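You operate a simulated robot arm through the tools that you are given. There is no shell and no other tool. Be economical: measure what you need, move in short steps, check, and stop when the job is done.

You run a simulated robot arm. Do the job below in one go: nothing can be reset, and whatever is moved stays where it is left.

## Task
Fit the white conduit pipe to the conduit box.
Fine: stopper into the tray, pipe home, grub screw tight, key back. Set down upright: red spout stopper.

It is judged by the outcome, as a careful person would: the job done as asked, and still so three seconds after it is handed in. It fails if anything else is knocked over, pushed out of place, dropped, spilled or broken. A push-on lid holds only when it is set on centred and level and pressed home; a screw cap is set on level and turned clockwise until tight.

## Robot
A 7-joint arm with a two-finger parallel gripper, fixed in place. Base frame: the origin is at the foot of the arm, x ahead of it, y to its left, z up; the work surface is at about z = 900. Units: mm, degrees, N and s.
With the tool pointing down near the work surface it reaches from about 240 to 680 mm from the base axis. Its first joint turns from -66.0 to 66.0 degrees. Payload 2.4 kg.
Tool frame: the origin (TCP) lies between the finger pads and is the grasp point; the fingertips stand 30 mm ahead of it; z points along the fingers, y is the line along which they close. Largest opening 94 mm; finger width 28, thickness 10; the body of the gripper, 50 by 96 mm, starts 55 mm behind the TCP.
Orientation is told as [roll, pitch, yaw] about the base's x, y, z axes, in that order, counted from this pose: with the fingers straight down and closing along the base's y, the tool's x points along the base's -x, its y along +y and its z along -z.

## Interface
- The arm moves only by the tool move_arm. Its argument "series" is one flat list of numbers, 7 for each row, row after row: the turn, a rotation vector about the tool's x, y, z in units of 5 degrees (1.0 is 5 degrees), then the shift along the tool's x, y, z in units of 40 mm (1.0 is 40 mm), then the closure, from 0 (fully open) to 1 (shut). In form: [wx, wy, wz, dx, dy, dz, grip, wx, wy, wz, dx, dy, dz, grip, ...]. A call has 1 to 8 rows; each row shifts and turns the commanded pose from where the row before left it, along the tool's axes as they then stand. A call with a number of a shift or a turn outside -1 to 1 is refused whole. Rows are played at 5 a second. More than 50 mm and 8.6 degrees between two rows, or a gripper value outside its range, and nothing of the call is played. Where a pose cannot be reached the arm comes as near as it can. A force on the tool above 40 N (or 10 N above the force at the start of the call, whichever is more), or a blocked arm, ends the call early, and 0.2 s more pass. Each finger travels about 153 mm/s and halts on what it meets, pressing with about 28 N; the grip force reading is that of the motor and also rises with nothing between the fingers. The clock runs only during rows and for 0.2 s after the last one: add rows that do not move to give the fingers time. The reply holds the time, the measured pose of the TCP, the force on the tool along the base axes, the opening and the grip force, in the units named above and with some noise, with the torque about the TCP (base axes, N m) and any sound that the robot's microphone picked up.
- Cameras (640 x 400 px; columns grow to the right, rows downward): "scene" is fixed at [51.6, 486.3, 1447.7]; the picture's right is [-0.59, -0.81, 0.00], its down [-0.45, 0.33, -0.83] and it looks along [0.67, -0.49, -0.55] (base axes); focal length 250 px, centre (320, 200). "wrist" rides on the gripper at [76, 14, -102] in the tool frame; the picture's right is [-0.18, 0.98, 0.00], its down [-0.75, -0.14, -0.64] and it looks along [-0.63, -0.12, 0.77] (tool axes); focal length 243 px, centre (320, 200). There is no depth. A picture from a camera that has moved, and an enlarged one, comes with that camera's place and axes in the base frame and with its lens.
- snapshot(camera): a new picture of that camera. The clock stands still meanwhile.
- inspect(camera, box): a new picture of the part [left, top, right, bottom] of that camera's present view, enlarged. The clock stands still meanwhile.
- hand_in(): hands the job in; it is judged then, once.

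Go step by step. Nothing tells you positions but the pictures and the camera data: compare them with the known pose of the tool, close in by small moves and look again before you grip or let go. The budget is 120 turns and 84 pictures, counting those below and the enlarged ones. Unless the task says otherwise, let go and move clear before handing in.

The tools are called after "Emit:" by a JSON object that holds its "fn" and its "kwargs". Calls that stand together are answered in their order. move_arm: Moves the arm, as the interface text tells. Its arguments: {"type":"object","properties":{"series":{"type":"array","items":{"type":"number"}}},"required":["series"]} The other tools are called the same way: snapshot (camera) takes a picture; inspect (camera, box) takes an enlarged picture of a part of a camera's view; hand_in () hands the job in.

At the start:

```text
t: 0.0
tool_pos: [310.7, 181.2, 1326.8]
tcp_rot: [0.0, 0.0, 0.1]
ft_force: [0.1, -0.7, 0.1]
moment: [0.01, 0.02, 0.02]
width: 94.0
finger_force: 0.0
```

scene: 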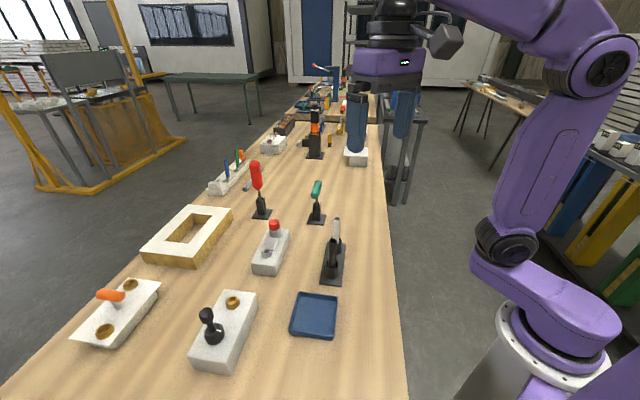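
wrist: 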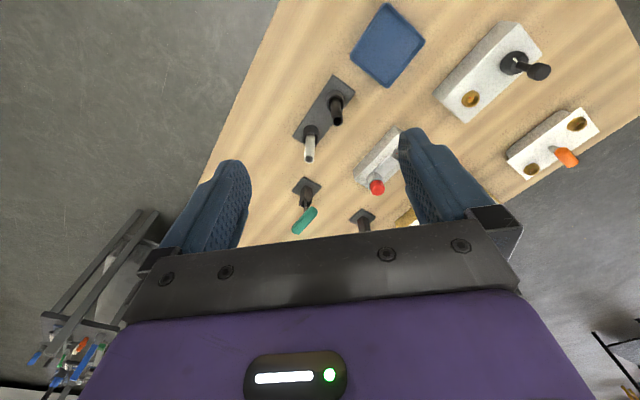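

I see a bench with several boxes, holders and a blue tray. I'll look at enlarged views first.

Emit:
{"fn": "inspect", "kwargs": {"camera": "scene", "box": [230, 150, 390, 250]}}

Emit:
{"fn": "inspect", "kwargs": {"camera": "scene", "box": [230, 200, 390, 300]}}

Emit:
{"fn": "inspect", "kwargs": {"camera": "scene", "box": [60, 250, 300, 400]}}

Emit:
{"fn": "inspect", "kwargs": {"camera": "wrist", "box": [270, 60, 430, 160]}}

Emit:
{"fn": "inspect", "kwargs": {"camera": "wrist", "box": [270, 110, 430, 240]}}

Emit:
{"fn": "inspect", "kwargs": {"camera": "scene", "box": [200, 90, 390, 210]}}

```text
4.00 times, centred on (310, 200) of scene
camera zoom: at [51.6, 486.3, 1447.7], right [-0.59, -0.81, 0.0], down [-0.45, 0.33, -0.83], along [0.67, -0.49, -0.55], focal length 1001 px, centre (360, 200)
```

zoom: 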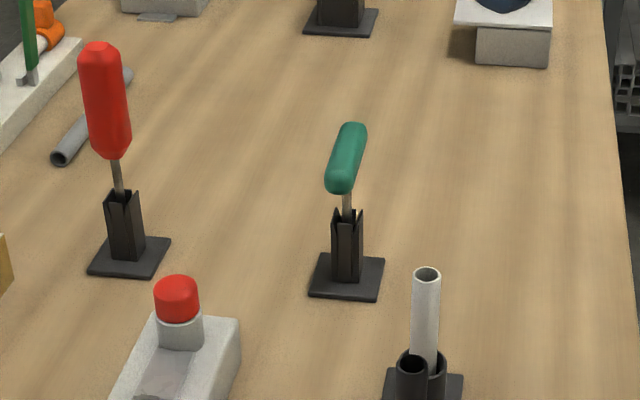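

```text
4.00 times, centred on (310, 250) of scene
camera zoom: at [51.6, 486.3, 1447.7], right [-0.59, -0.81, 0.0], down [-0.45, 0.33, -0.83], along [0.67, -0.49, -0.55], focal length 1001 px, centre (360, 0)
```

zoom: 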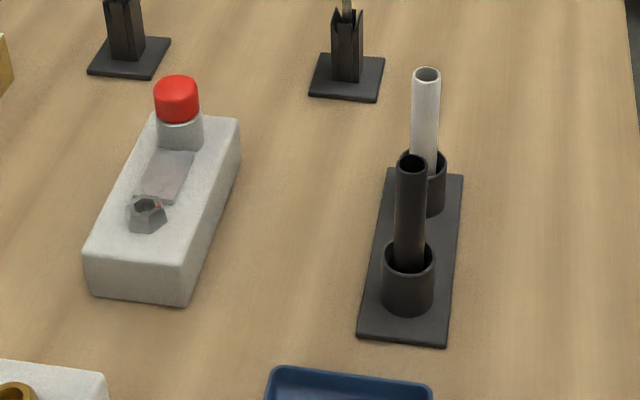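

```text
2.67 times, centred on (180, 325) of scene
camera zoom: at [51.6, 486.3, 1447.7], right [-0.59, -0.81, 0.0], down [-0.45, 0.33, -0.83], along [0.67, -0.49, -0.55], focal length 668 px, centre (693, -133)
```

zoom: 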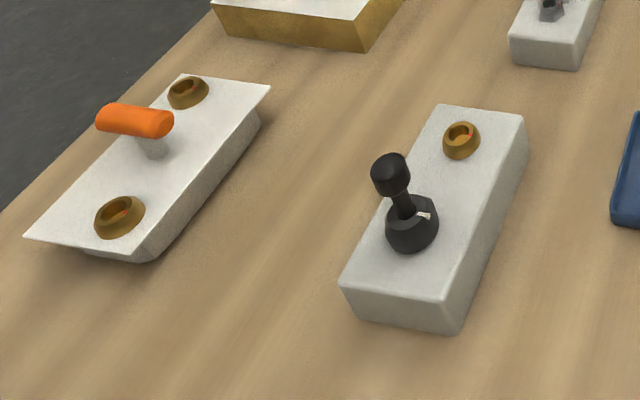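

```text
4.00 times, centred on (350, 110) of wrist
camera zoom: at [234.0, 194.6, 1428.6], right [0.18, 0.98, 0.0], down [0.75, -0.14, 0.64], along [0.63, -0.12, -0.77], focal length 970 px, centre (200, 560)
```

zoom: 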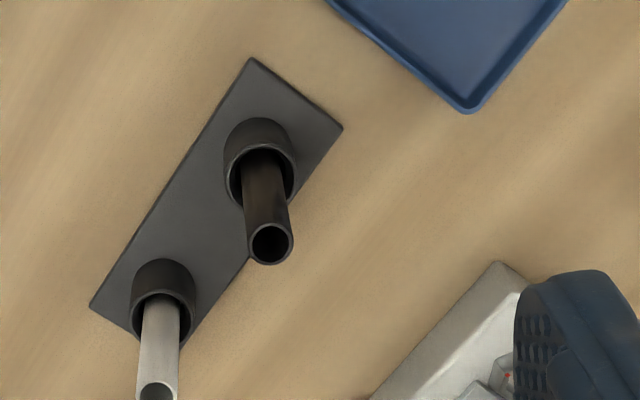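

```text
3.08 times, centred on (350, 175) of wrist
camera zoom: at [234.0, 194.6, 1428.6], right [0.18, 0.98, 0.0], down [0.75, -0.14, 0.64], along [0.63, -0.12, -0.77], focal length 746 px, centre (228, 277)
```

zoom: 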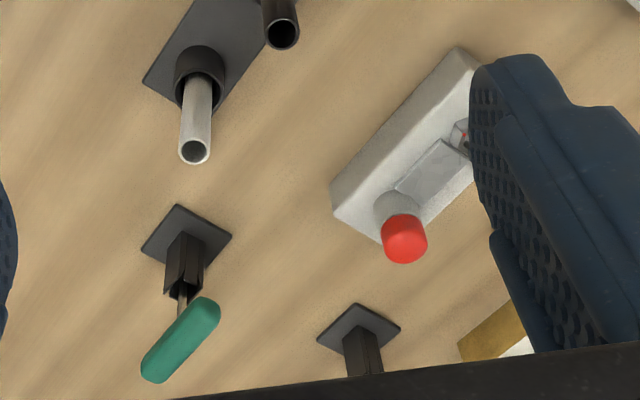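

```text
3.33 times, centred on (295, 150) of scene
camera zoom: at [51.6, 486.3, 1447.7], right [-0.59, -0.81, 0.0], down [-0.45, 0.33, -0.83], along [0.67, -0.49, -0.55], focal length 834 px, centre (403, 367)
```

zoom: 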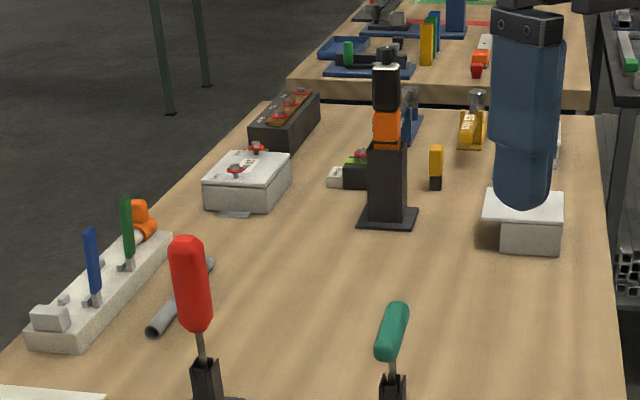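

The box with the red stopper is at about (560–620, 250–300), the pipe rack near (430,170), the green-handled tool near (631,77) and the tray near (331,297). I'll move closer to look at the details.

Emit:
{"fn": "move_arm", "kwargs": {"series": [0, 0, 0, -0.5, 0.3, 0.9, 0, 0, 0, 0, -0.5, 0.3, 0.9, 0, 0, 0, 0, -0.5, 0.3, 0.9, 0, 0, 0, 0, -0.5, 0.3, 0.9, 0]}}

Emit:
{"fn": "snapshot", "kwargs": {"camera": "wrist"}}

```text
t: 1.0
tool_pos: [391.3, 228.0, 1181.7]
tcp_rot: [0.0, -0.1, 0.1]
ft_force: [0.9, 0.0, 0.6]
moment: [-0.02, 0.01, 0.02]
width: 93.6
finger_force: 0.0
```

```text
75 pictures are left
camera wrist: at [313.8, 241.8, 1284.0], right [0.18, 0.98, 0.0], down [0.75, -0.14, 0.64], along [0.63, -0.12, -0.77], focal length 243 px, centre (320, 200)
```

wrist: 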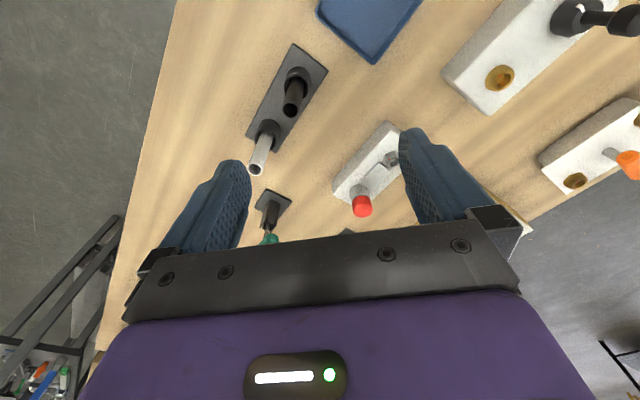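

The rack, box and green tool are visible between and beside the fingers. I'll zoom in on them.

Emit:
{"fn": "inspect", "kwargs": {"camera": "wrist", "box": [320, 110, 420, 225]}}

Emit:
{"fn": "inspect", "kwargs": {"camera": "wrist", "box": [230, 40, 340, 250]}}

Emit:
{"fn": "inspect", "kwargs": {"camera": "scene", "box": [245, 205, 305, 280]}}

Emit:
{"fn": "inspect", "kwargs": {"camera": "scene", "box": [290, 165, 350, 230]}}

```text
3.48 times, centred on (370, 168) of wrist
camera zoom: at [313.8, 241.8, 1284.0], right [0.18, 0.98, 0.0], down [0.75, -0.14, 0.64], along [0.63, -0.12, -0.77], focal length 844 px, centre (146, 313)
```

zoom: 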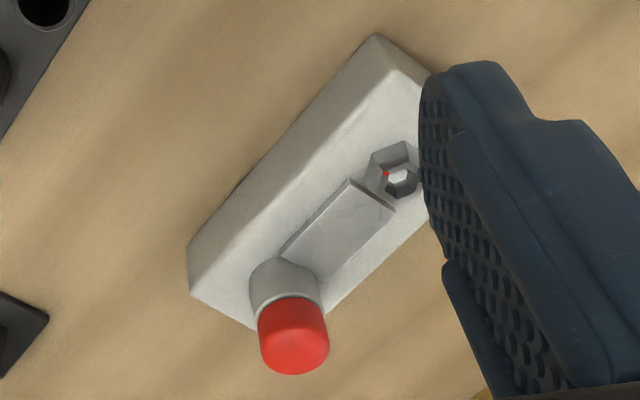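

```text
1.90 times, centred on (285, 145) of wrist
camera zoom: at [313.8, 241.8, 1284.0], right [0.18, 0.98, 0.0], down [0.75, -0.14, 0.64], along [0.63, -0.12, -0.77], focal length 462 px, centre (387, 305)
```

zoom: 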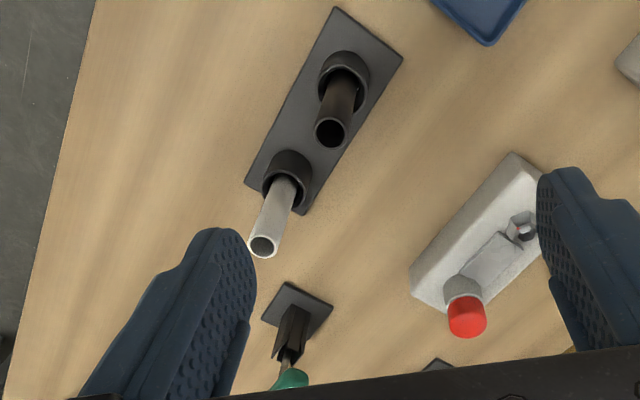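

```text
5.33 times, centred on (275, 242) of scene
camera zoom: at [51.6, 486.3, 1447.7], right [-0.59, -0.81, 0.0], down [-0.45, 0.33, -0.83], along [0.67, -0.49, -0.55], focal length 1335 px, centre (560, -27)
```

zoom: 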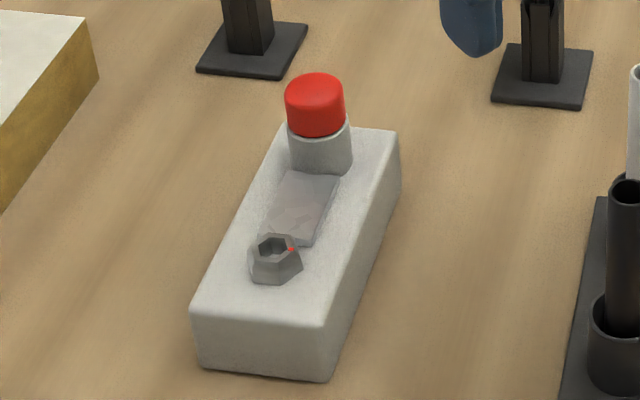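

```text
6.15 times, centred on (320, 198) of scene
camera zoom: at [51.6, 486.3, 1447.7], right [-0.59, -0.81, 0.0], down [-0.45, 0.33, -0.83], along [0.67, -0.49, -0.55], focal length 1541 px, centre (320, 215)
```

zoom: 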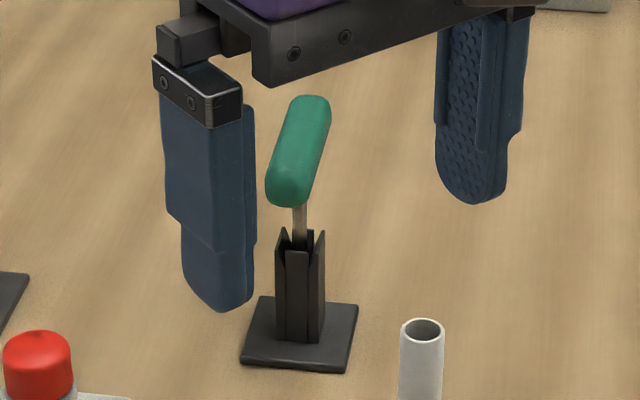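

The box has a capped spout at about (585,261) with its top near z = 995, and a hex-socket grub screw at about (528,318). The key is a green T-handle. I'll move above the stopper to refine these.

Emit:
{"fn": "move_arm", "kwargs": {"series": [0, 0, 0, -0.97, 0.165, 0.45, 0, 0, 0, 0, -0.97, 0.165, 0.45, 0, 0, 0, 0, -0.97, 0.165, 0.45, 0, 0, 0, 0, -0.97, 0.165, 0.45, 0, 0, 0, 0, -0.97, 0.165, 0.45, 0, 0, 0, 0, 0, 0, 0, 0]}}

Emit:
{"fn": "snapshot", "kwargs": {"camera": "wrist"}}

Emit:
{"fn": "snapshot", "kwargs": {"camera": "scene"}}

```text
t: 2.4
tool_pos: [584.8, 261.0, 1093.1]
tcp_rot: [0.1, 0.1, 0.1]
ft_force: [-0.8, -0.8, -0.1]
moment: [0.0, 0.0, -0.03]
width: 94.0
finger_force: 0.0
```

```text
70 pictures are left
camera wrist: at [507.6, 275.0, 1194.9], right [0.18, 0.98, 0.0], down [0.75, -0.14, 0.64], along [0.63, -0.12, -0.77], focal length 243 px, centre (320, 200)
```

wrist: 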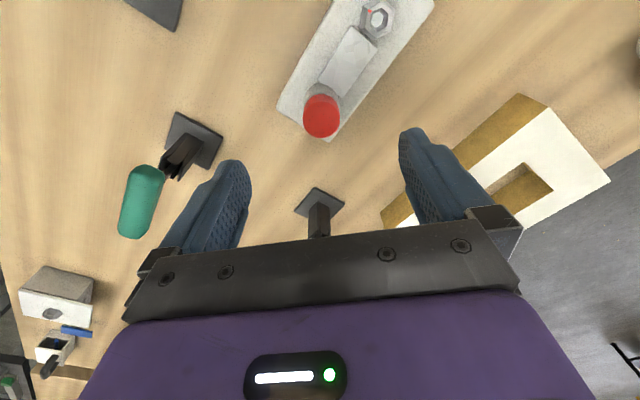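

```text
69 pictures are left
```

scene: 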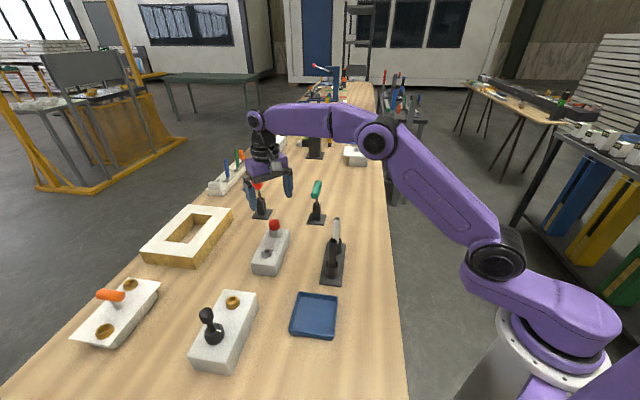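

I'll zoom in on the stopper, box and key from here.

Emit:
{"fn": "inspect", "kwargs": {"camera": "wrist", "box": [270, 0, 430, 150]}}

Emit:
{"fn": "inspect", "kwargs": {"camera": "wrist", "box": [100, 90, 250, 250]}}

```text
2.67 times, centred on (350, 75) of wrist
camera zoom: at [507.6, 275.0, 1194.9], right [0.18, 0.98, 0.0], down [0.75, -0.14, 0.64], along [0.63, -0.12, -0.77], focal length 647 px, centre (240, 533)
```

zoom: 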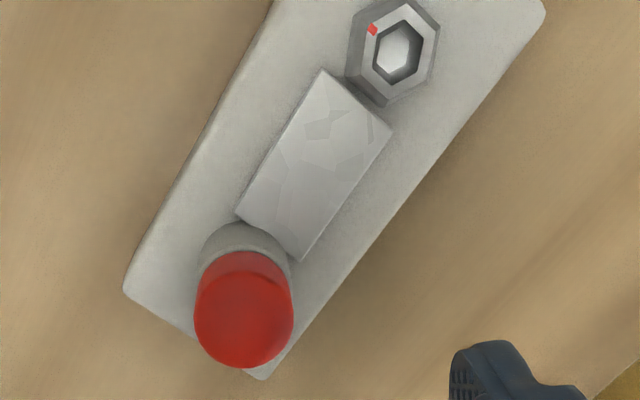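

```text
2.50 times, centred on (175, 170) of wrist
camera zoom: at [507.6, 275.0, 1194.9], right [0.18, 0.98, 0.0], down [0.75, -0.14, 0.64], along [0.63, -0.12, -0.77], focal length 606 px, centre (682, 275)
```

zoom: 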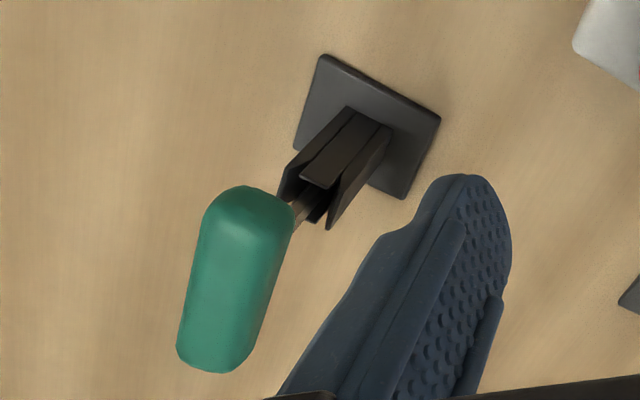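

The stopper top centre is about (585.5, 261, 998), with a diameter of about 30 and a height of about 19. I'll lower so the fingertips reach z ≈ 983 and check.

Emit:
{"fn": "move_arm", "kwargs": {"series": [0, 0, 0, 0, 0, 1, 0, 0, 0, 0, -0.02, 0, 1, 0, 0, 0, 0, 0, 0, 0, 0]}}

Emit:
{"fn": "snapshot", "kwargs": {"camera": "wrist"}}

Emit:
{"fn": "inspect", "kwargs": {"camera": "scene", "box": [225, 180, 325, 280]}}

```text
t: 3.2
tool_pos: [584.8, 260.9, 1012.3]
tcp_rot: [0.0, 0.1, 0.0]
ft_force: [0.3, -0.6, -0.6]
moment: [-0.05, 0.02, -0.01]
width: 94.0
finger_force: 0.2
```

```text
66 pictures are left
camera wrist: at [508.2, 275.8, 1115.0], right [0.18, 0.98, 0.0], down [0.75, -0.14, 0.64], along [0.63, -0.12, -0.77], focal length 243 px, centre (320, 200)
```

wrist: 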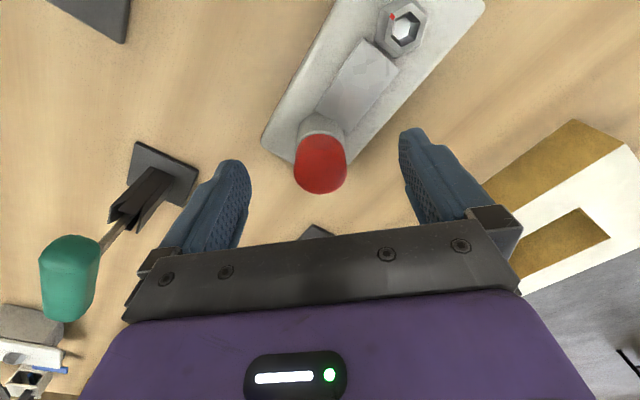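

```text
4.00 times, centred on (275, 230) of scene
camera zoom: at [51.6, 486.3, 1447.7], right [-0.59, -0.81, 0.0], down [-0.45, 0.33, -0.83], along [0.67, -0.49, -0.55], focal length 1001 px, centre (500, 80)
```

zoom: 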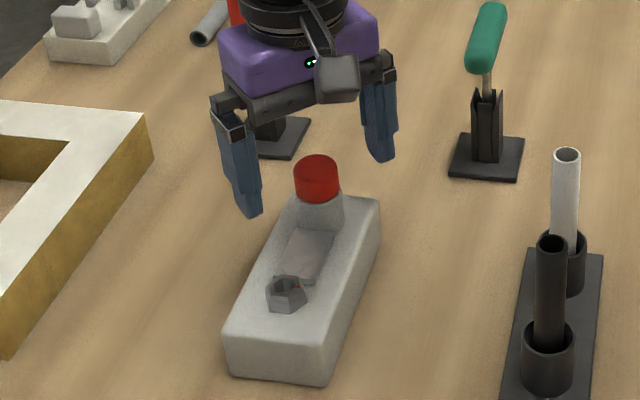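

The fingers straddle the stopper with their tips just at its lower rim. I'll close on it.

Emit:
{"fn": "move_arm", "kwargs": {"series": [0, 0, 0, 0, 0, 0, 1, 0, 0, 0, 0, 0, 0, 1, 0, 0, 0, 0, 0, 0, 1, 0, 0, 0, 0, 0, 0, 1]}}

Emit:
{"fn": "inspect", "kwargs": {"camera": "scene", "box": [225, 180, 325, 280]}}

```text
t: 4.2
tool_pos: [585.0, 261.6, 1013.5]
tcp_rot: [0.0, 0.0, -0.1]
ft_force: [-0.1, 0.6, -0.8]
moment: [-0.01, 0.0, 0.02]
width: 29.5
finger_force: 27.4
```

```text
4.00 times, centred on (275, 230) of scene
camera zoom: at [51.6, 486.3, 1447.7], right [-0.59, -0.81, 0.0], down [-0.45, 0.33, -0.83], along [0.67, -0.49, -0.55], focal length 1001 px, centre (500, 80)
```

zoom: 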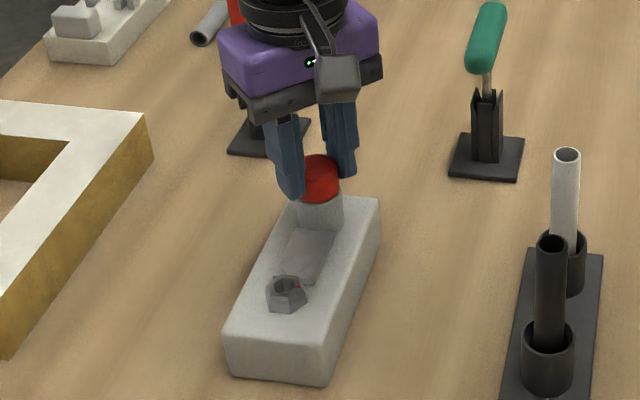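

The stopper is gripped at 29.5 mm. I'll pull straight up in small steps.

Emit:
{"fn": "move_arm", "kwargs": {"series": [0, 0, 0, 0, 0, -0.1, 1, 0, 0, 0, 0, 0, -0.15, 1, 0, 0, 0, 0, 0, -0.2, 1, 0, 0, 0, 0, 0, -0.25, 1, 0, 0, 0, 0, 0, -0.3, 1]}}

Emit:
{"fn": "inspect", "kwargs": {"camera": "scene", "box": [225, 170, 325, 280]}}

```text
t: 5.4
tool_pos: [585.3, 262.4, 1052.0]
tcp_rot: [-0.1, 0.1, 0.0]
ft_force: [0.3, -0.2, 0.0]
moment: [0.01, -0.02, 0.01]
width: 0.0
finger_force: 27.9
```

```text
3.64 times, centred on (275, 225) of scene
camera zoom: at [51.6, 486.3, 1447.7], right [-0.59, -0.81, 0.0], down [-0.45, 0.33, -0.83], along [0.67, -0.49, -0.55], focal length 910 px, centre (484, 109)
```

zoom: 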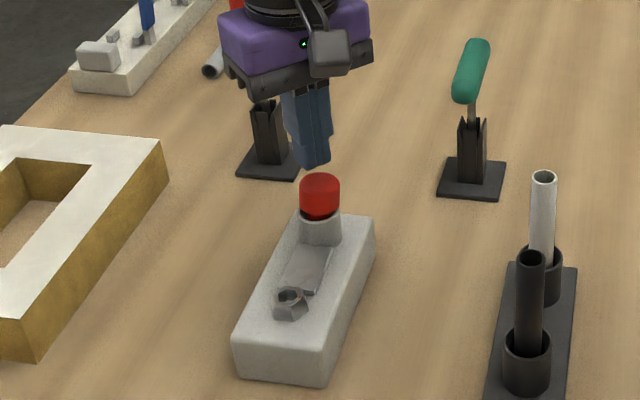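

The fingers slipped off the stopper. I'll check whether it moved.

Emit:
{"fn": "inspect", "kwargs": {"camera": "scene", "box": [245, 205, 305, 280]}}

Emit:
{"fn": "inspect", "kwargs": {"camera": "wrist", "box": [250, 50, 410, 200]}}

```text
5.33 times, centred on (275, 242) of scene
camera zoom: at [51.6, 486.3, 1447.7], right [-0.59, -0.81, 0.0], down [-0.45, 0.33, -0.83], along [0.67, -0.49, -0.55], focal length 1335 px, centre (560, -27)
```

zoom: 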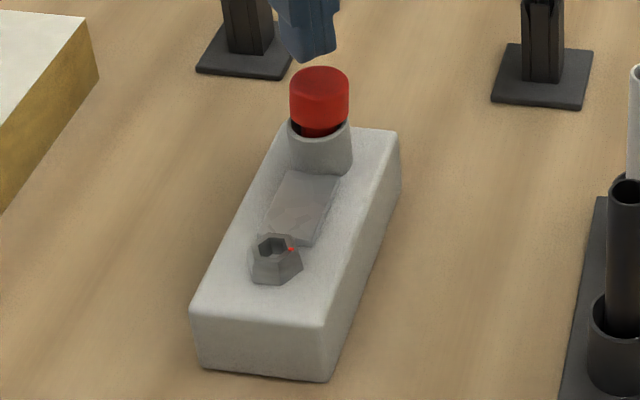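

```text
2.67 times, centred on (330, 125) of wrist
camera zoom: at [509.0, 275.5, 1154.8], right [0.18, 0.98, 0.0], down [0.75, -0.14, 0.64], along [0.63, -0.12, -0.77], focal length 647 px, centre (293, 400)
```

zoom: 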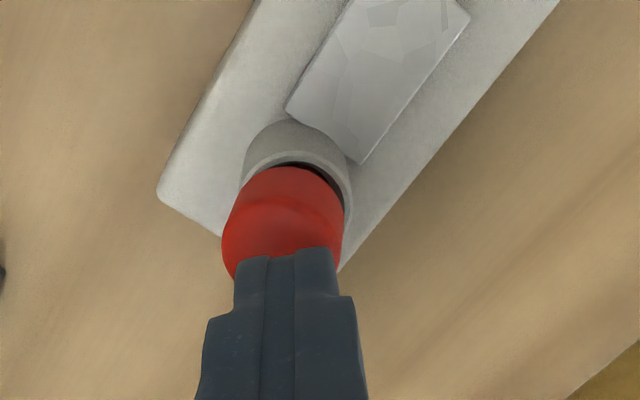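

The stopper rose about 4 mm and is still seated in the spout. I'll reopen, go down to the spout rim and grip with more engagement.

Emit:
{"fn": "move_arm", "kwargs": {"series": [0, 0, 0, 0, 0, 0, 0.3, 0, 0, 0, 0, 0, 0, 0.3, 0, 0, 0, 0, 0, 0.5, 0.3, 0, 0, 0, 0, 0, 0.51, 0.3, 0, 0, 0, 0, 0, 0, 0.3]}}

Emit:
{"fn": "inspect", "kwargs": {"camera": "scene", "box": [245, 195, 305, 250]}}

Emit:
{"fn": "inspect", "kwargs": {"camera": "wrist", "box": [250, 100, 410, 220]}}

```text
t: 6.6
tool_pos: [585.6, 261.8, 1011.1]
tcp_rot: [0.0, 0.0, 0.0]
ft_force: [-0.9, 1.0, -0.2]
moment: [0.0, -0.03, -0.03]
width: 65.8
finger_force: 0.1
```

```text
7.27 times, centred on (275, 222) of scene
camera zoom: at [51.6, 486.3, 1447.7], right [-0.59, -0.81, 0.0], down [-0.45, 0.33, -0.83], along [0.67, -0.49, -0.55], focal length 1821 px, centre (647, 36)
```

zoom: 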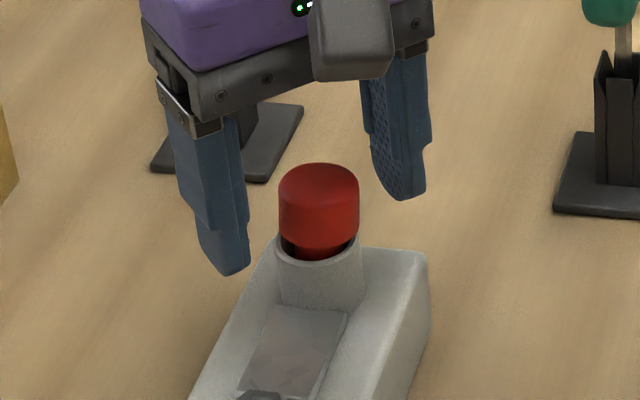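

```text
3.33 times, centred on (330, 160) of wrist
camera zoom: at [508.8, 275.7, 1113.9], right [0.18, 0.98, 0.0], down [0.75, -0.14, 0.64], along [0.63, -0.12, -0.77], focal length 809 px, centre (287, 333)
```

zoom: 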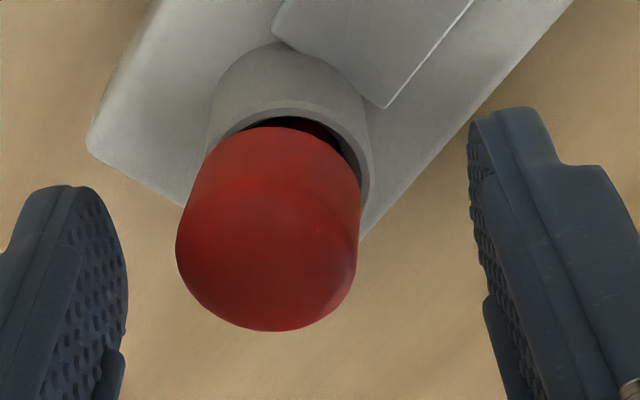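

The stopper has shifted slightly, to about (581,260) with its top near 1006. I'll recentre, close, and lift in tiny steps.

Emit:
{"fn": "move_arm", "kwargs": {"series": [0, 0, 0, 0.12, -0.04, -0.05, 0.3, 0, 0, 0, 0, 0, 0, 1, 0, 0, 0, 0, 0, 0, 1, 0, 0, 0, 0, 0, 0, 1, 0, 0, 0, 0, 0, -0.05, 1, 0, 0, 0, 0, 0, -0.05, 1, 0, 0, 0, 0, 0, -0.05, 1]}}

Emit:
{"fn": "inspect", "kwargs": {"camera": "scene", "box": [245, 195, 305, 250]}}

```text
t: 8.2
tool_pos: [580.8, 260.4, 1020.7]
tcp_rot: [0.0, 0.0, 0.0]
ft_force: [0.3, -0.1, -0.9]
moment: [0.01, 0.01, -0.02]
width: 29.9
finger_force: 28.3
```

```text
7.27 times, centred on (275, 222) of scene
camera zoom: at [51.6, 486.3, 1447.7], right [-0.59, -0.81, 0.0], down [-0.45, 0.33, -0.83], along [0.67, -0.49, -0.55], focal length 1821 px, centre (647, 36)
```

zoom: 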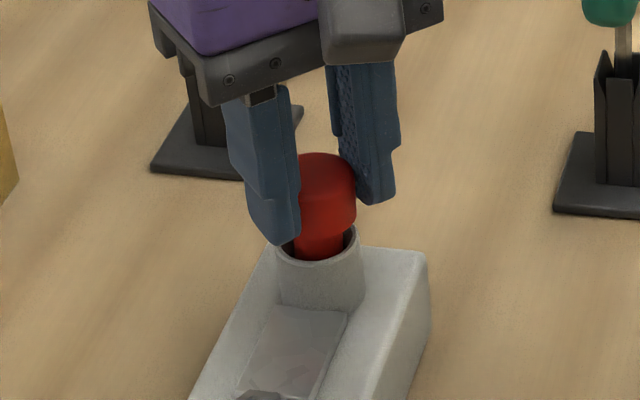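

The stopper is coming out with its plug visible. I'll keep lifting gently.

Emit:
{"fn": "move_arm", "kwargs": {"series": [0, 0, 0, 0, 0, -0.1, 1, 0, 0, 0, 0, 0, -0.15, 1, 0, 0, 0, 0, 0, -0.2, 1, 0, 0, 0, 0, 0, -0.3, 1, 0, 0, 0, 0, 0, -0.4, 1, 0, 0, 0, 0, 0, -0.5, 1]}}

Emit:
{"fn": "inspect", "kwargs": {"camera": "scene", "box": [235, 165, 315, 255]}}

Emit:
{"fn": "snapshot", "kwargs": {"camera": "wrist"}}

```text
t: 9.6
tool_pos: [580.5, 260.3, 1085.6]
tcp_rot: [0.1, -0.1, 0.0]
ft_force: [0.2, 0.0, -0.1]
moment: [0.05, -0.02, 0.0]
width: 29.7
finger_force: 28.4
```

```text
4.44 times, centred on (275, 210) of scene
camera zoom: at [51.6, 486.3, 1447.7], right [-0.59, -0.81, 0.0], down [-0.45, 0.33, -0.83], along [0.67, -0.49, -0.55], focal length 1113 px, centre (520, 156)
```

zoom: 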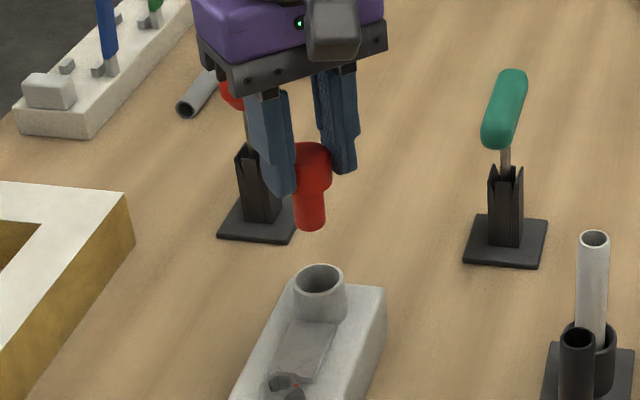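

```text
56 pictures are left
camera wrist: at [503.8, 274.3, 1188.8], right [0.18, 0.98, 0.0], down [0.75, -0.14, 0.64], along [0.63, -0.12, -0.77], focal length 243 px, centre (320, 200)
```

wrist: 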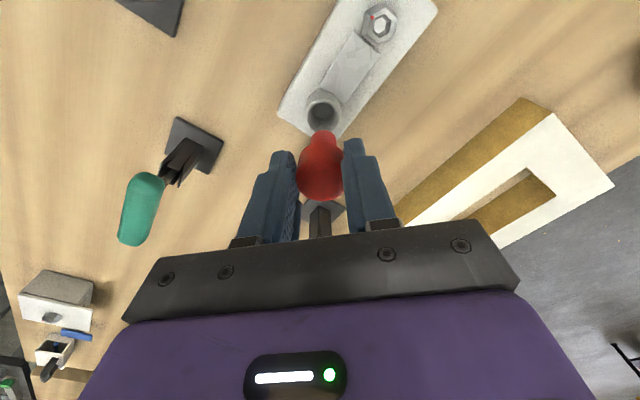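

The stopper is out. I'll check its tilt before taking it to the tray.

Emit:
{"fn": "inspect", "kwargs": {"camera": "wrist", "box": [270, 80, 370, 220]}}

Emit:
{"fn": "inspect", "kwargs": {"camera": "scene", "box": [250, 180, 290, 225]}}

Emit:
{"fn": "inspect", "kwargs": {"camera": "scene", "box": [270, 270, 360, 360]}}

```text
2.86 times, centred on (320, 150) of wrist
camera zoom: at [503.8, 274.3, 1188.8], right [0.18, 0.98, 0.0], down [0.75, -0.14, 0.64], along [0.63, -0.12, -0.77], focal length 693 px, centre (320, 343)
```

zoom: 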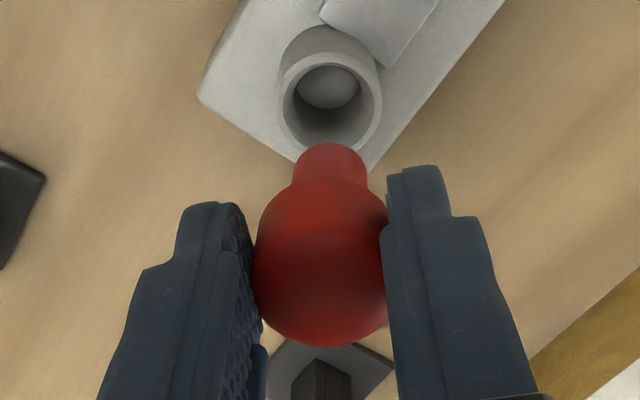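

```text
8.89 times, centred on (270, 202) of scene
camera zoom: at [51.6, 486.3, 1447.7], right [-0.59, -0.81, 0.0], down [-0.45, 0.33, -0.83], along [0.67, -0.49, -0.55], focal length 2225 px, centre (764, 178)
```

zoom: 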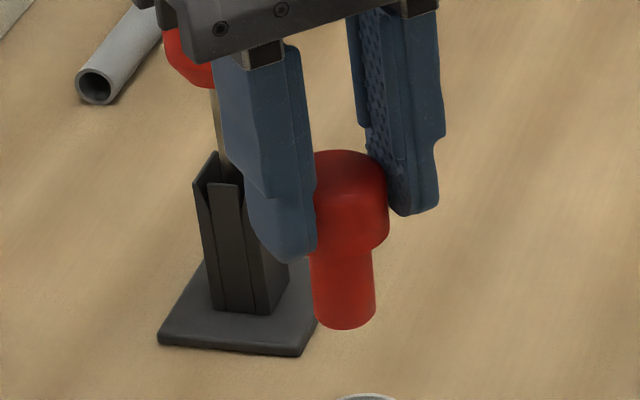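

```text
4.44 times, centred on (315, 315) of scene
camera zoom: at [51.6, 486.3, 1447.7], right [-0.59, -0.81, 0.0], down [-0.45, 0.33, -0.83], along [0.67, -0.49, -0.55], focal length 1113 px, centre (342, -311)
```

zoom: 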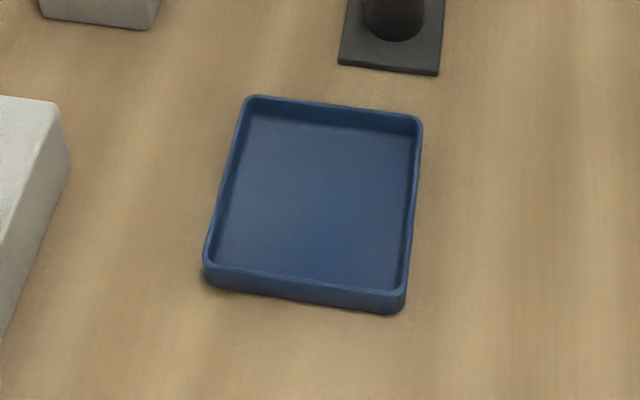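

The stopper is tilted about 4–5° with the plug toward +x. The tray centre is about (327,299). I'll carry it over the tray and level it.

Emit:
{"fn": "move_arm", "kwargs": {"series": [0, 0, 0, 0.905, 0.138, 0, 1, 0, 0, 0, 0.905, 0.138, 0, 1, 0, 0, 0, 0.905, 0.138, 0, 1, 0, 0, 0, 0.905, 0.138, 0, 1, 0, 0, 0, 0.905, 0.138, 0, 1, 0, 0, 0, 0.905, 0.138, 0, 1, 0, 0, 0, 0.905, 0.138, 0, 1, 0, 0.8, 0, 0, 0, 0, 1]}}

Emit:
{"fn": "inspect", "kwargs": {"camera": "scene", "box": [255, 200, 375, 350]}}

Emit:
{"fn": "inspect", "kwargs": {"camera": "wrist", "box": [220, 50, 420, 220]}}

```text
t: 11.4
tool_pos: [326.8, 298.3, 1086.8]
tcp_rot: [-0.1, 4.0, 0.0]
ft_force: [0.2, 0.5, -0.5]
moment: [-0.03, 0.02, 0.05]
width: 29.3
finger_force: 27.8
```

```text
2.67 times, centred on (315, 275) of scene
camera zoom: at [51.5, 486.3, 1447.7], right [-0.59, -0.81, 0.0], down [-0.45, 0.33, -0.83], along [0.67, -0.49, -0.55], focal length 668 px, centre (333, 0)
```

zoom: 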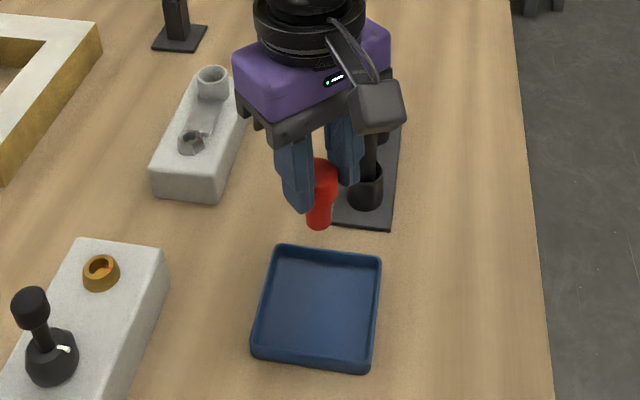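

```text
2.35 times, centred on (320, 135) of wrist
camera zoom: at [257.6, 312.6, 1193.7], right [0.18, 0.98, -0.01], down [0.8, -0.14, 0.59], along [0.58, -0.12, -0.81], focal length 571 px, centre (320, 353)
```

zoom: 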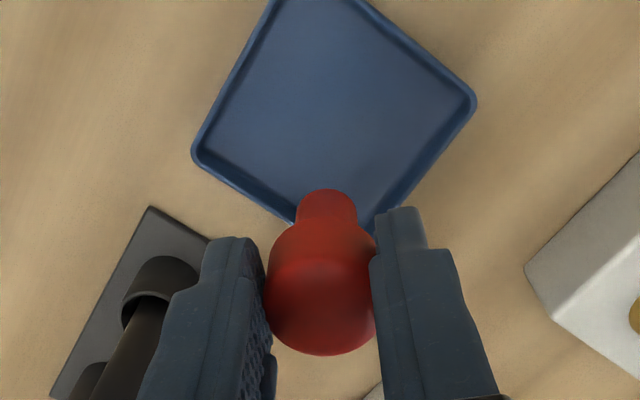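

Emit:
{"fn": "inspect", "kwargs": {"camera": "scene", "box": [295, 245, 345, 295]}}

```text
8.00 times, centred on (320, 270) of scene
camera zoom: at [51.5, 486.3, 1447.7], right [-0.59, -0.81, 0.0], down [-0.45, 0.33, -0.83], along [0.67, -0.49, -0.55], focal length 2003 px, centre (320, -360)
```

zoom: 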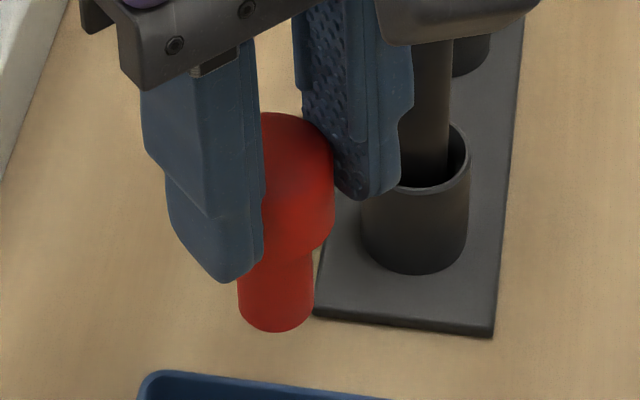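

The stopper now hangs vertical. I'll lower it toward the tray floor and watch the force.

Emit:
{"fn": "move_arm", "kwargs": {"series": [0, 0, 0, -0.07, 0, 1, 1, 0, 0, 0, -0.07, 0, 1, 1, 0, 0, 0, -0.02, 0, 0.3, 1, 0, 0, 0, 0, 0, 0, 1]}}

Emit:
{"fn": "inspect", "kwargs": {"camera": "scene", "box": [275, 250, 365, 350]}}

```text
t: 12.4
tool_pos: [328.2, 298.8, 993.4]
tcp_rot: [0.0, 4.0, 0.0]
ft_force: [0.0, 0.0, -0.4]
moment: [-0.01, 0.01, -0.01]
width: 29.5
finger_force: 27.9
```

```text
4.00 times, centred on (320, 300) of scene
camera zoom: at [51.6, 486.3, 1447.7], right [-0.59, -0.81, 0.0], down [-0.45, 0.33, -0.83], along [0.67, -0.49, -0.55], focal length 1001 px, centre (320, -200)
```

zoom: 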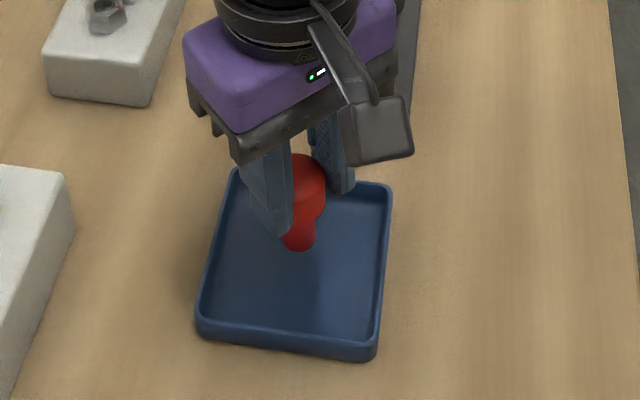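

Emit:
{"fn": "move_arm", "kwargs": {"series": [0, 0, 0, 0, 0, 0.1, 1, 0, 0, 0, -0.01, 0, 0.1, 1, 0, 0, 0, 0, 0, 0, 1]}}

Emit:
{"fn": "move_arm", "kwargs": {"series": [0, 0, 0, 0, 0, 0.05, 1, 0, 0, 0, 0, 0, 0, 1]}}

Emit:
{"fn": "move_arm", "kwargs": {"series": [0, 0, 0, 0, 0, 0.05, 1, 0, 0, 0, 0, 0, 0, 1]}}

```text
t: 13.2
tool_pos: [326.9, 298.3, 985.9]
tcp_rot: [0.0, 4.1, 0.0]
ft_force: [0.9, -0.3, -0.1]
moment: [0.0, -0.02, -0.01]
width: 29.5
finger_force: 28.0
```

```text
t: 13.8
tool_pos: [327.5, 298.4, 983.6]
tcp_rot: [0.0, 4.0, 0.0]
ft_force: [0.3, 0.2, -0.1]
moment: [0.0, 0.01, -0.02]
width: 29.5
finger_force: 28.4
```

```text
t: 14.4
tool_pos: [326.7, 298.2, 981.7]
tcp_rot: [0.0, 4.0, 0.0]
ft_force: [0.3, -0.4, -0.1]
moment: [0.01, 0.01, 0.02]
width: 29.4
finger_force: 27.5
```

Emit:
{"fn": "move_arm", "kwargs": {"series": [0, 0, 0, 0, 0, 0.06, 1, 0, 0, 0, 0, 0, 0.06, 1, 0, 0, 0, 0, 0, 0, 1]}}

Emit:
{"fn": "inspect", "kwargs": {"camera": "scene", "box": [280, 265, 350, 325]}}

```text
t: 15.2
tool_pos: [326.6, 298.1, 976.6]
tcp_rot: [0.0, 4.0, 0.0]
ft_force: [-0.6, 0.0, 0.0]
moment: [-0.01, -0.02, -0.02]
width: 29.4
finger_force: 27.9
```

```text
6.67 times, centred on (315, 295) of scene
camera zoom: at [51.6, 486.3, 1447.7], right [-0.59, -0.81, 0.0], down [-0.45, 0.33, -0.83], along [0.67, -0.49, -0.55], focal length 1669 px, centre (353, -433)
```

zoom: 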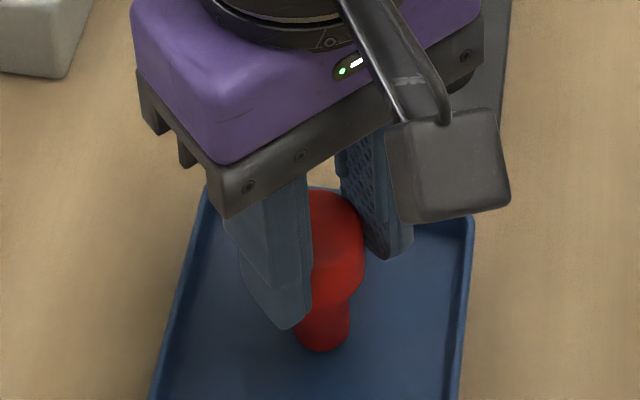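

Emit:
{"fn": "move_arm", "kwargs": {"series": [0, 0, 0, 0, 0, 0.05, 1, 0, 0, 0, 0, 0, 0, 1]}}

Emit:
{"fn": "move_arm", "kwargs": {"series": [0, 0, 0, 0, 0, 0.05, 1, 0, 0, 0, 0, 0, 0, 1]}}

Emit:
{"fn": "move_arm", "kwargs": {"series": [0, 0, 0, 0, 0, 0.05, 1, 0, 0, 0, 0, 0, 0, 1]}}

```text
t: 15.8
tool_pos: [326.8, 297.9, 974.2]
tcp_rot: [0.1, 4.0, 0.0]
ft_force: [-0.6, -0.1, 0.1]
moment: [0.0, -0.02, 0.0]
width: 29.4
finger_force: 27.9
```

```text
t: 16.4
tool_pos: [325.1, 299.0, 973.2]
tcp_rot: [0.0, 4.0, 0.0]
ft_force: [-0.4, -0.8, -0.7]
moment: [0.01, 0.01, -0.02]
width: 29.8
finger_force: 27.6
```

```text
t: 17.0
tool_pos: [325.7, 298.7, 971.5]
tcp_rot: [0.1, 3.9, 0.0]
ft_force: [-0.8, -0.3, 8.9]
moment: [-0.07, 0.08, -0.01]
width: 29.1
finger_force: 27.2
```

The stopper has contacted the floor at about 9 N. I'll release it, check, then back away.

Emit:
{"fn": "move_arm", "kwargs": {"series": [0, 0, 0, 0, 0, -0.02, 0.66, 0, 0, 0, 0, 0, 0, 0.62, 0, 0, 0, 0, 0, 0, 0.4, 0, 0, 0, 0, 0, 0, 0.3]}}

Emit:
{"fn": "inspect", "kwargs": {"camera": "scene", "box": [280, 265, 350, 325]}}

```text
t: 18.0
tool_pos: [326.9, 297.9, 970.4]
tcp_rot: [0.0, 4.0, -0.1]
ft_force: [0.7, 0.4, -0.7]
moment: [0.01, 0.01, 0.03]
width: 65.7
finger_force: 0.1
```

```text
6.67 times, centred on (315, 295) of scene
camera zoom: at [51.6, 486.3, 1447.7], right [-0.59, -0.81, 0.0], down [-0.45, 0.33, -0.83], along [0.67, -0.49, -0.55], focal length 1669 px, centre (353, -433)
```

zoom: 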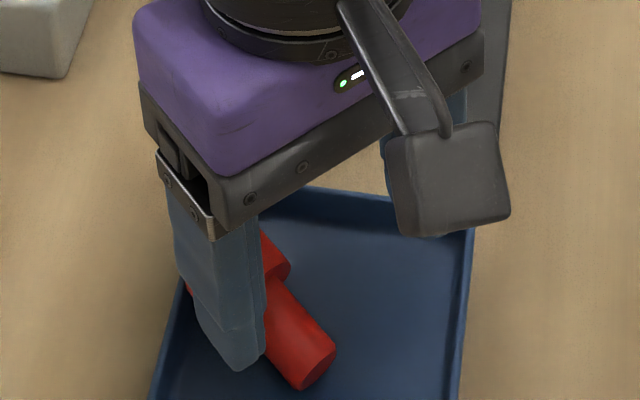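

The stopper toppled inside the tray when I let go. I'll lift clear and look at how it lies.

Emit:
{"fn": "move_arm", "kwargs": {"series": [0, 0, 0, 0, 0, -0.5, 0.3, 0, 0, 0, 0, 0, -1, 0.3, 0, 0, 0, 0, 0, -1, 0.3, 0, 0, 0, 0, 0, -1, 0, 0, -0.8, 0, 0, 0, 0, 0, 0, 0, 0, 1, 0, 0, 0, 0, 0, 0, 0.5, 0, 0, 0]}}

Emit:
{"fn": "inspect", "kwargs": {"camera": "scene", "box": [280, 275, 350, 345]}}

Emit:
{"fn": "snapshot", "kwargs": {"camera": "wrist"}}

```text
t: 19.6
tool_pos: [274.4, 299.6, 1110.7]
tcp_rot: [0.0, 0.0, 0.0]
ft_force: [0.4, 0.6, -0.5]
moment: [-0.01, 0.03, 0.03]
width: 94.1
finger_force: 0.1
```

```text
5.71 times, centred on (315, 310) of scene
camera zoom: at [51.6, 486.3, 1447.7], right [-0.59, -0.81, 0.0], down [-0.45, 0.33, -0.83], along [0.67, -0.49, -0.55], focal length 1431 px, centre (349, -429)
```

zoom: 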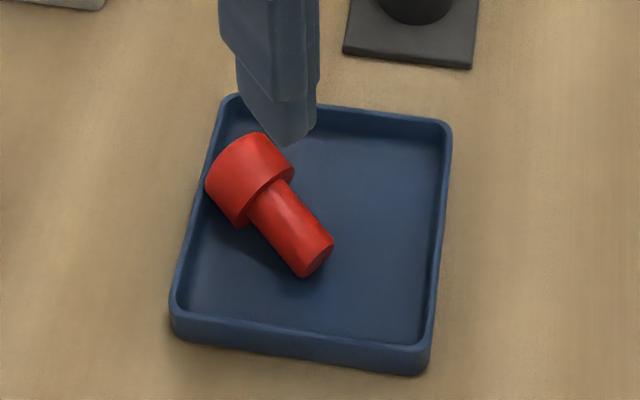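

```text
45 pictures are left
camera wrist: at [198.3, 312.4, 1213.3], right [0.18, 0.98, 0.0], down [0.75, -0.14, 0.64], along [0.63, -0.12, -0.77], focal length 243 px, centre (320, 200)
```

wrist: 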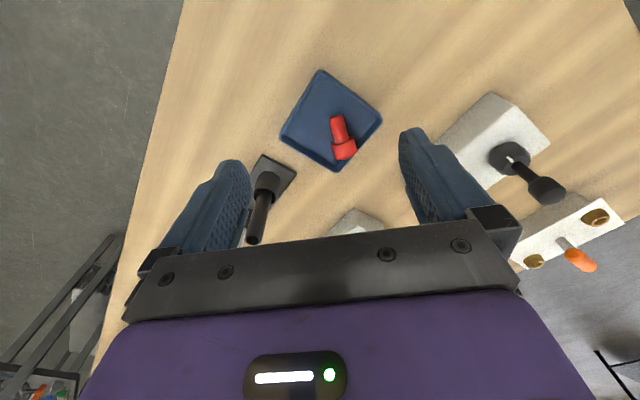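

The stopper lies with its plug pointing roughly −x, cap toward the far wall. I'll pick it up by the plug, pitch the tool so the plug points down, and set it down again. First a precise look.

Emit:
{"fn": "inspect", "kwargs": {"camera": "wrist", "box": [270, 60, 390, 180]}}

```text
3.33 times, centred on (330, 120) of wrist
camera zoom: at [198.3, 312.4, 1213.3], right [0.18, 0.98, 0.0], down [0.75, -0.14, 0.64], along [0.63, -0.12, -0.77], focal length 809 px, centre (287, 467)
```

zoom: 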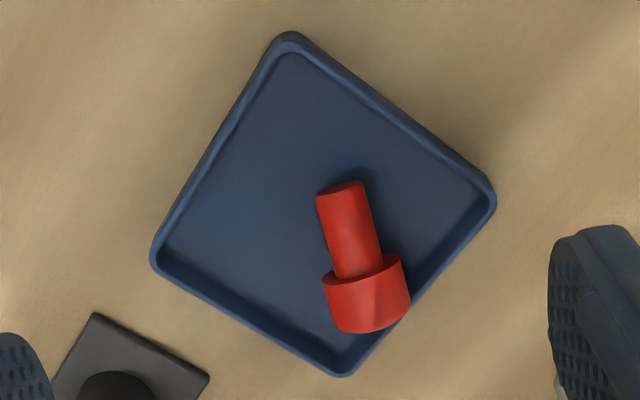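

I'll first test that the arm can reach the steep backward pitch I need over the tray.

Emit:
{"fn": "move_arm", "kwargs": {"series": [0, -1, 0, -1, 0, 0, 0, 0, -1, 0, -0.3, 0, 0, 0, 0, -1, 0, 0, 0, 0, 0, 0, -1, 0, 0, 0, 0, 0, 0, -1, 0, 0, 0, 0, 0, 0, -1, 0, 0, 0, 0, 0, 0, -1, 0, 0, 0, 0, 0, 0, -1, 0, 0, 0, 0, 0]}}

Emit:
{"fn": "move_arm", "kwargs": {"series": [0, -1, 0, 0, 0, 0, 0, 0, -1, 0, 0, 0, 0, 0, 0, -1, 0, 0, 0, 0, 0, 0, -1, 0, 0, 0, 0, 0, 0, 0, 0, 0.9, 0, 0, 0, 0, 0, 0, 0.8, 0, 0.5, 0]}}

```text
t: 21.4
tool_pos: [327.3, 299.1, 1111.5]
tcp_rot: [0.0, -40.1, 0.0]
ft_force: [0.5, -0.1, -0.2]
moment: [-0.01, 0.01, 0.0]
width: 94.0
finger_force: 0.0
```

```text
t: 22.8
tool_pos: [310.1, 297.9, 1044.6]
tcp_rot: [0.0, -60.2, 0.2]
ft_force: [-0.4, 0.5, 0.1]
moment: [0.0, 0.01, 0.01]
width: 94.0
finger_force: 0.1
```

The −60° pitch is reachable. Now I'll go to the starting grasp orientation of pitch +20°, yaw about +5°.

Emit:
{"fn": "move_arm", "kwargs": {"series": [0, 1, 0, 0, 0, -1, 0, 0, 1, 0, 0, 0, 0, 0, 0, 1, 0, 0, 0, 0, 0, 0, 1, 0, 0, 0, 0, 0, 0, 1, 0, 0, 0, 0, 0, 0, 1, 0, 0, 0, 0, 0, 0, 1, 0, 0, 0, 0, 0, 0, 1, 0, 0, 0, 0, 0]}}

Emit:
{"fn": "move_arm", "kwargs": {"series": [0, 1, 0, 0, 0, 0, 0, 0, 1, 0, 0, 0, 0, 0, 0, 1, 0, 0, 0, 0, 0, 0, 1, 0, 0, 0, 0, 0, 0, 0, -0.98, 0, 0, 0, 0, 0, 1, 0, -1, 0, 0, 0, 0, 1, 0, -1, 0, 0, 0, 0, 1, 0, 0, 0, 0, 0]}}

Emit:
{"fn": "move_arm", "kwargs": {"series": [0, 1, 0, 0, 0, 0, 0.68, 0, 0, 0, 0, 0, 0, 0.68]}}

```text
t: 24.6
tool_pos: [275.3, 297.9, 1063.7]
tcp_rot: [0.0, -19.9, -0.1]
ft_force: [0.9, -0.4, 1.4]
moment: [0.01, -0.03, -0.02]
width: 93.9
finger_force: 0.0
```

```text
t: 26.4
tool_pos: [356.7, 305.1, 1059.3]
tcp_rot: [0.0, 15.1, 4.9]
ft_force: [-0.2, 0.9, 0.0]
moment: [0.01, -0.01, -0.04]
width: 93.9
finger_force: 0.2
```

```text
t: 27.0
tool_pos: [355.7, 304.3, 1060.1]
tcp_rot: [0.0, 20.2, 4.9]
ft_force: [-0.5, 0.2, -0.7]
moment: [0.02, 0.03, 0.0]
width: 30.0
finger_force: 0.0
```

Emit:
{"fn": "move_arm", "kwargs": {"series": [0, 0, 0, -0.346, 0.117, 1, 0.68, 0, 0, 0, -0.346, 0.117, 1, 0.68, 0, 0, 0, 0, 0, 0, 0.68]}}

Emit:
{"fn": "snapshot", "kwargs": {"camera": "wrist"}}

Emit:
{"fn": "inspect", "kwargs": {"camera": "scene", "box": [275, 265, 355, 345]}}

```text
t: 27.8
tool_pos: [354.0, 315.8, 975.5]
tcp_rot: [0.0, 20.0, 5.0]
ft_force: [0.0, -0.7, 0.1]
moment: [-0.03, 0.01, 0.0]
width: 30.4
finger_force: 0.1
```

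```text
43 pictures are left
camera wrist: at [315.9, 325.4, 1097.4], right [0.09, 0.99, -0.06], down [0.94, -0.06, 0.35], along [0.34, -0.09, -0.94], focal length 243 px, centre (320, 200)
```

wrist: 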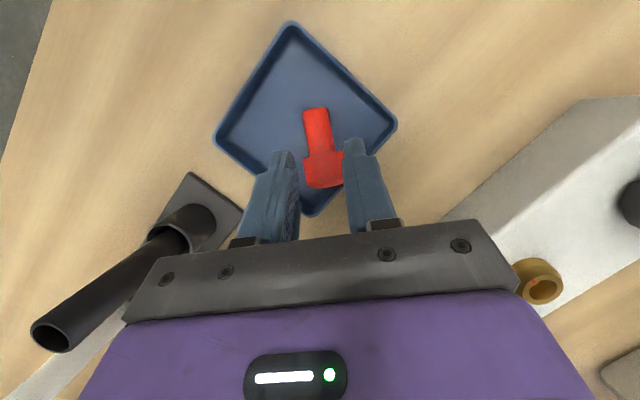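

```text
5.00 times, centred on (315, 305) of scene
camera zoom: at [51.6, 486.3, 1447.7], right [-0.59, -0.81, 0.0], down [-0.45, 0.33, -0.83], along [0.67, -0.49, -0.55], focal length 1252 px, centre (345, -325)
```

zoom: 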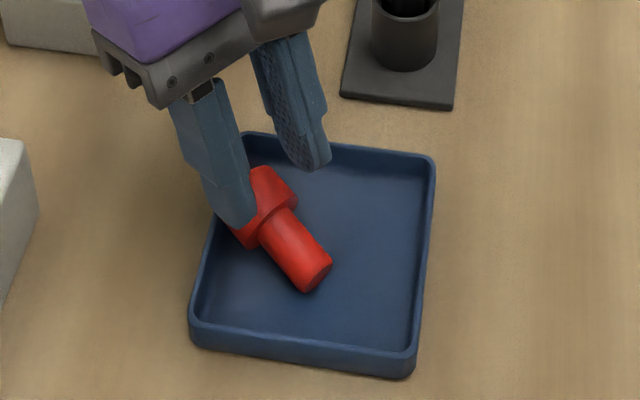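

At this pitch the fingers would foul the cap, so I'll use +10° and grip nearer the plug end.

Emit:
{"fn": "move_arm", "kwargs": {"series": [0, -1, 0, 0.19, -0.02, 0.07, 0.68, 0, -1, 0, 0.19, -0.02, 0.07, 0.68, 0, 0, 0, 0, 0, 0, 0.68]}}

```text
t: 28.6
tool_pos: [337.2, 310.5, 974.4]
tcp_rot: [0.0, 9.9, 4.9]
ft_force: [0.6, 0.5, 0.4]
moment: [0.0, 0.02, -0.01]
width: 30.2
finger_force: 0.1
```

Emit:
{"fn": "move_arm", "kwargs": {"series": [0, 0, 0, -0.035, 0.054, 0.5, 0.68, 0, 0, 0, 0, 0, 0.44, 0.68, 0, 0, 0, 0, 0, 0, 0.68]}}

Emit:
{"fn": "inspect", "kwargs": {"camera": "wrist", "box": [240, 80, 400, 230]}}

Emit:
{"fn": "inspect", "kwargs": {"camera": "scene", "box": [285, 270, 345, 330]}}

```text
t: 29.4
tool_pos: [332.7, 313.0, 936.9]
tcp_rot: [0.1, 10.0, 4.9]
ft_force: [0.6, 0.0, -0.9]
moment: [-0.01, -0.01, -0.03]
width: 30.0
finger_force: 0.2
```

```text
2.67 times, centred on (320, 155) of wrist
camera zoom: at [273.7, 321.9, 1051.3], right [0.1, 0.99, -0.03], down [0.86, -0.07, 0.5], along [0.5, -0.08, -0.86], focal length 647 px, centre (320, 320)
```

zoom: 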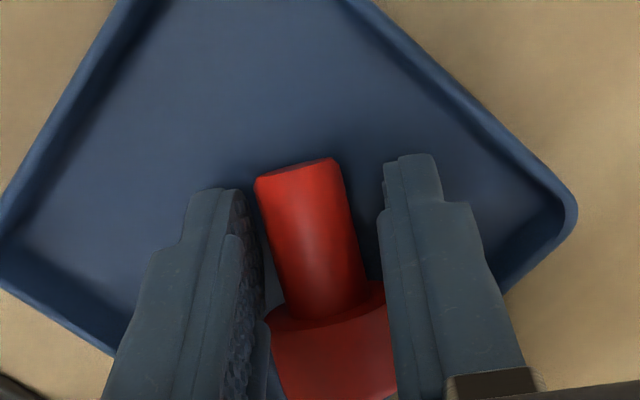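

```text
6.67 times, centred on (315, 300) of scene
camera zoom: at [51.6, 486.3, 1447.7], right [-0.59, -0.81, 0.0], down [-0.45, 0.33, -0.83], along [0.67, -0.49, -0.55], focal length 1669 px, centre (353, -467)
```

zoom: 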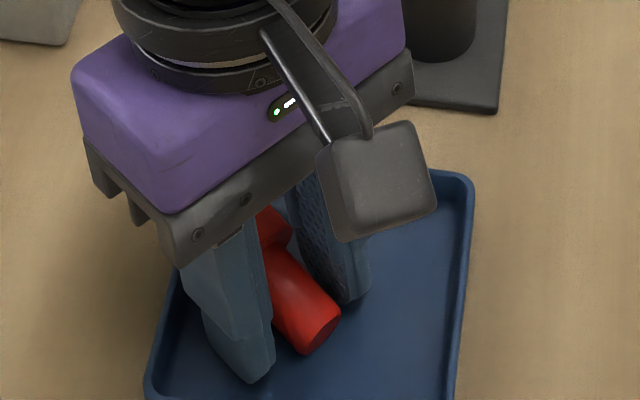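

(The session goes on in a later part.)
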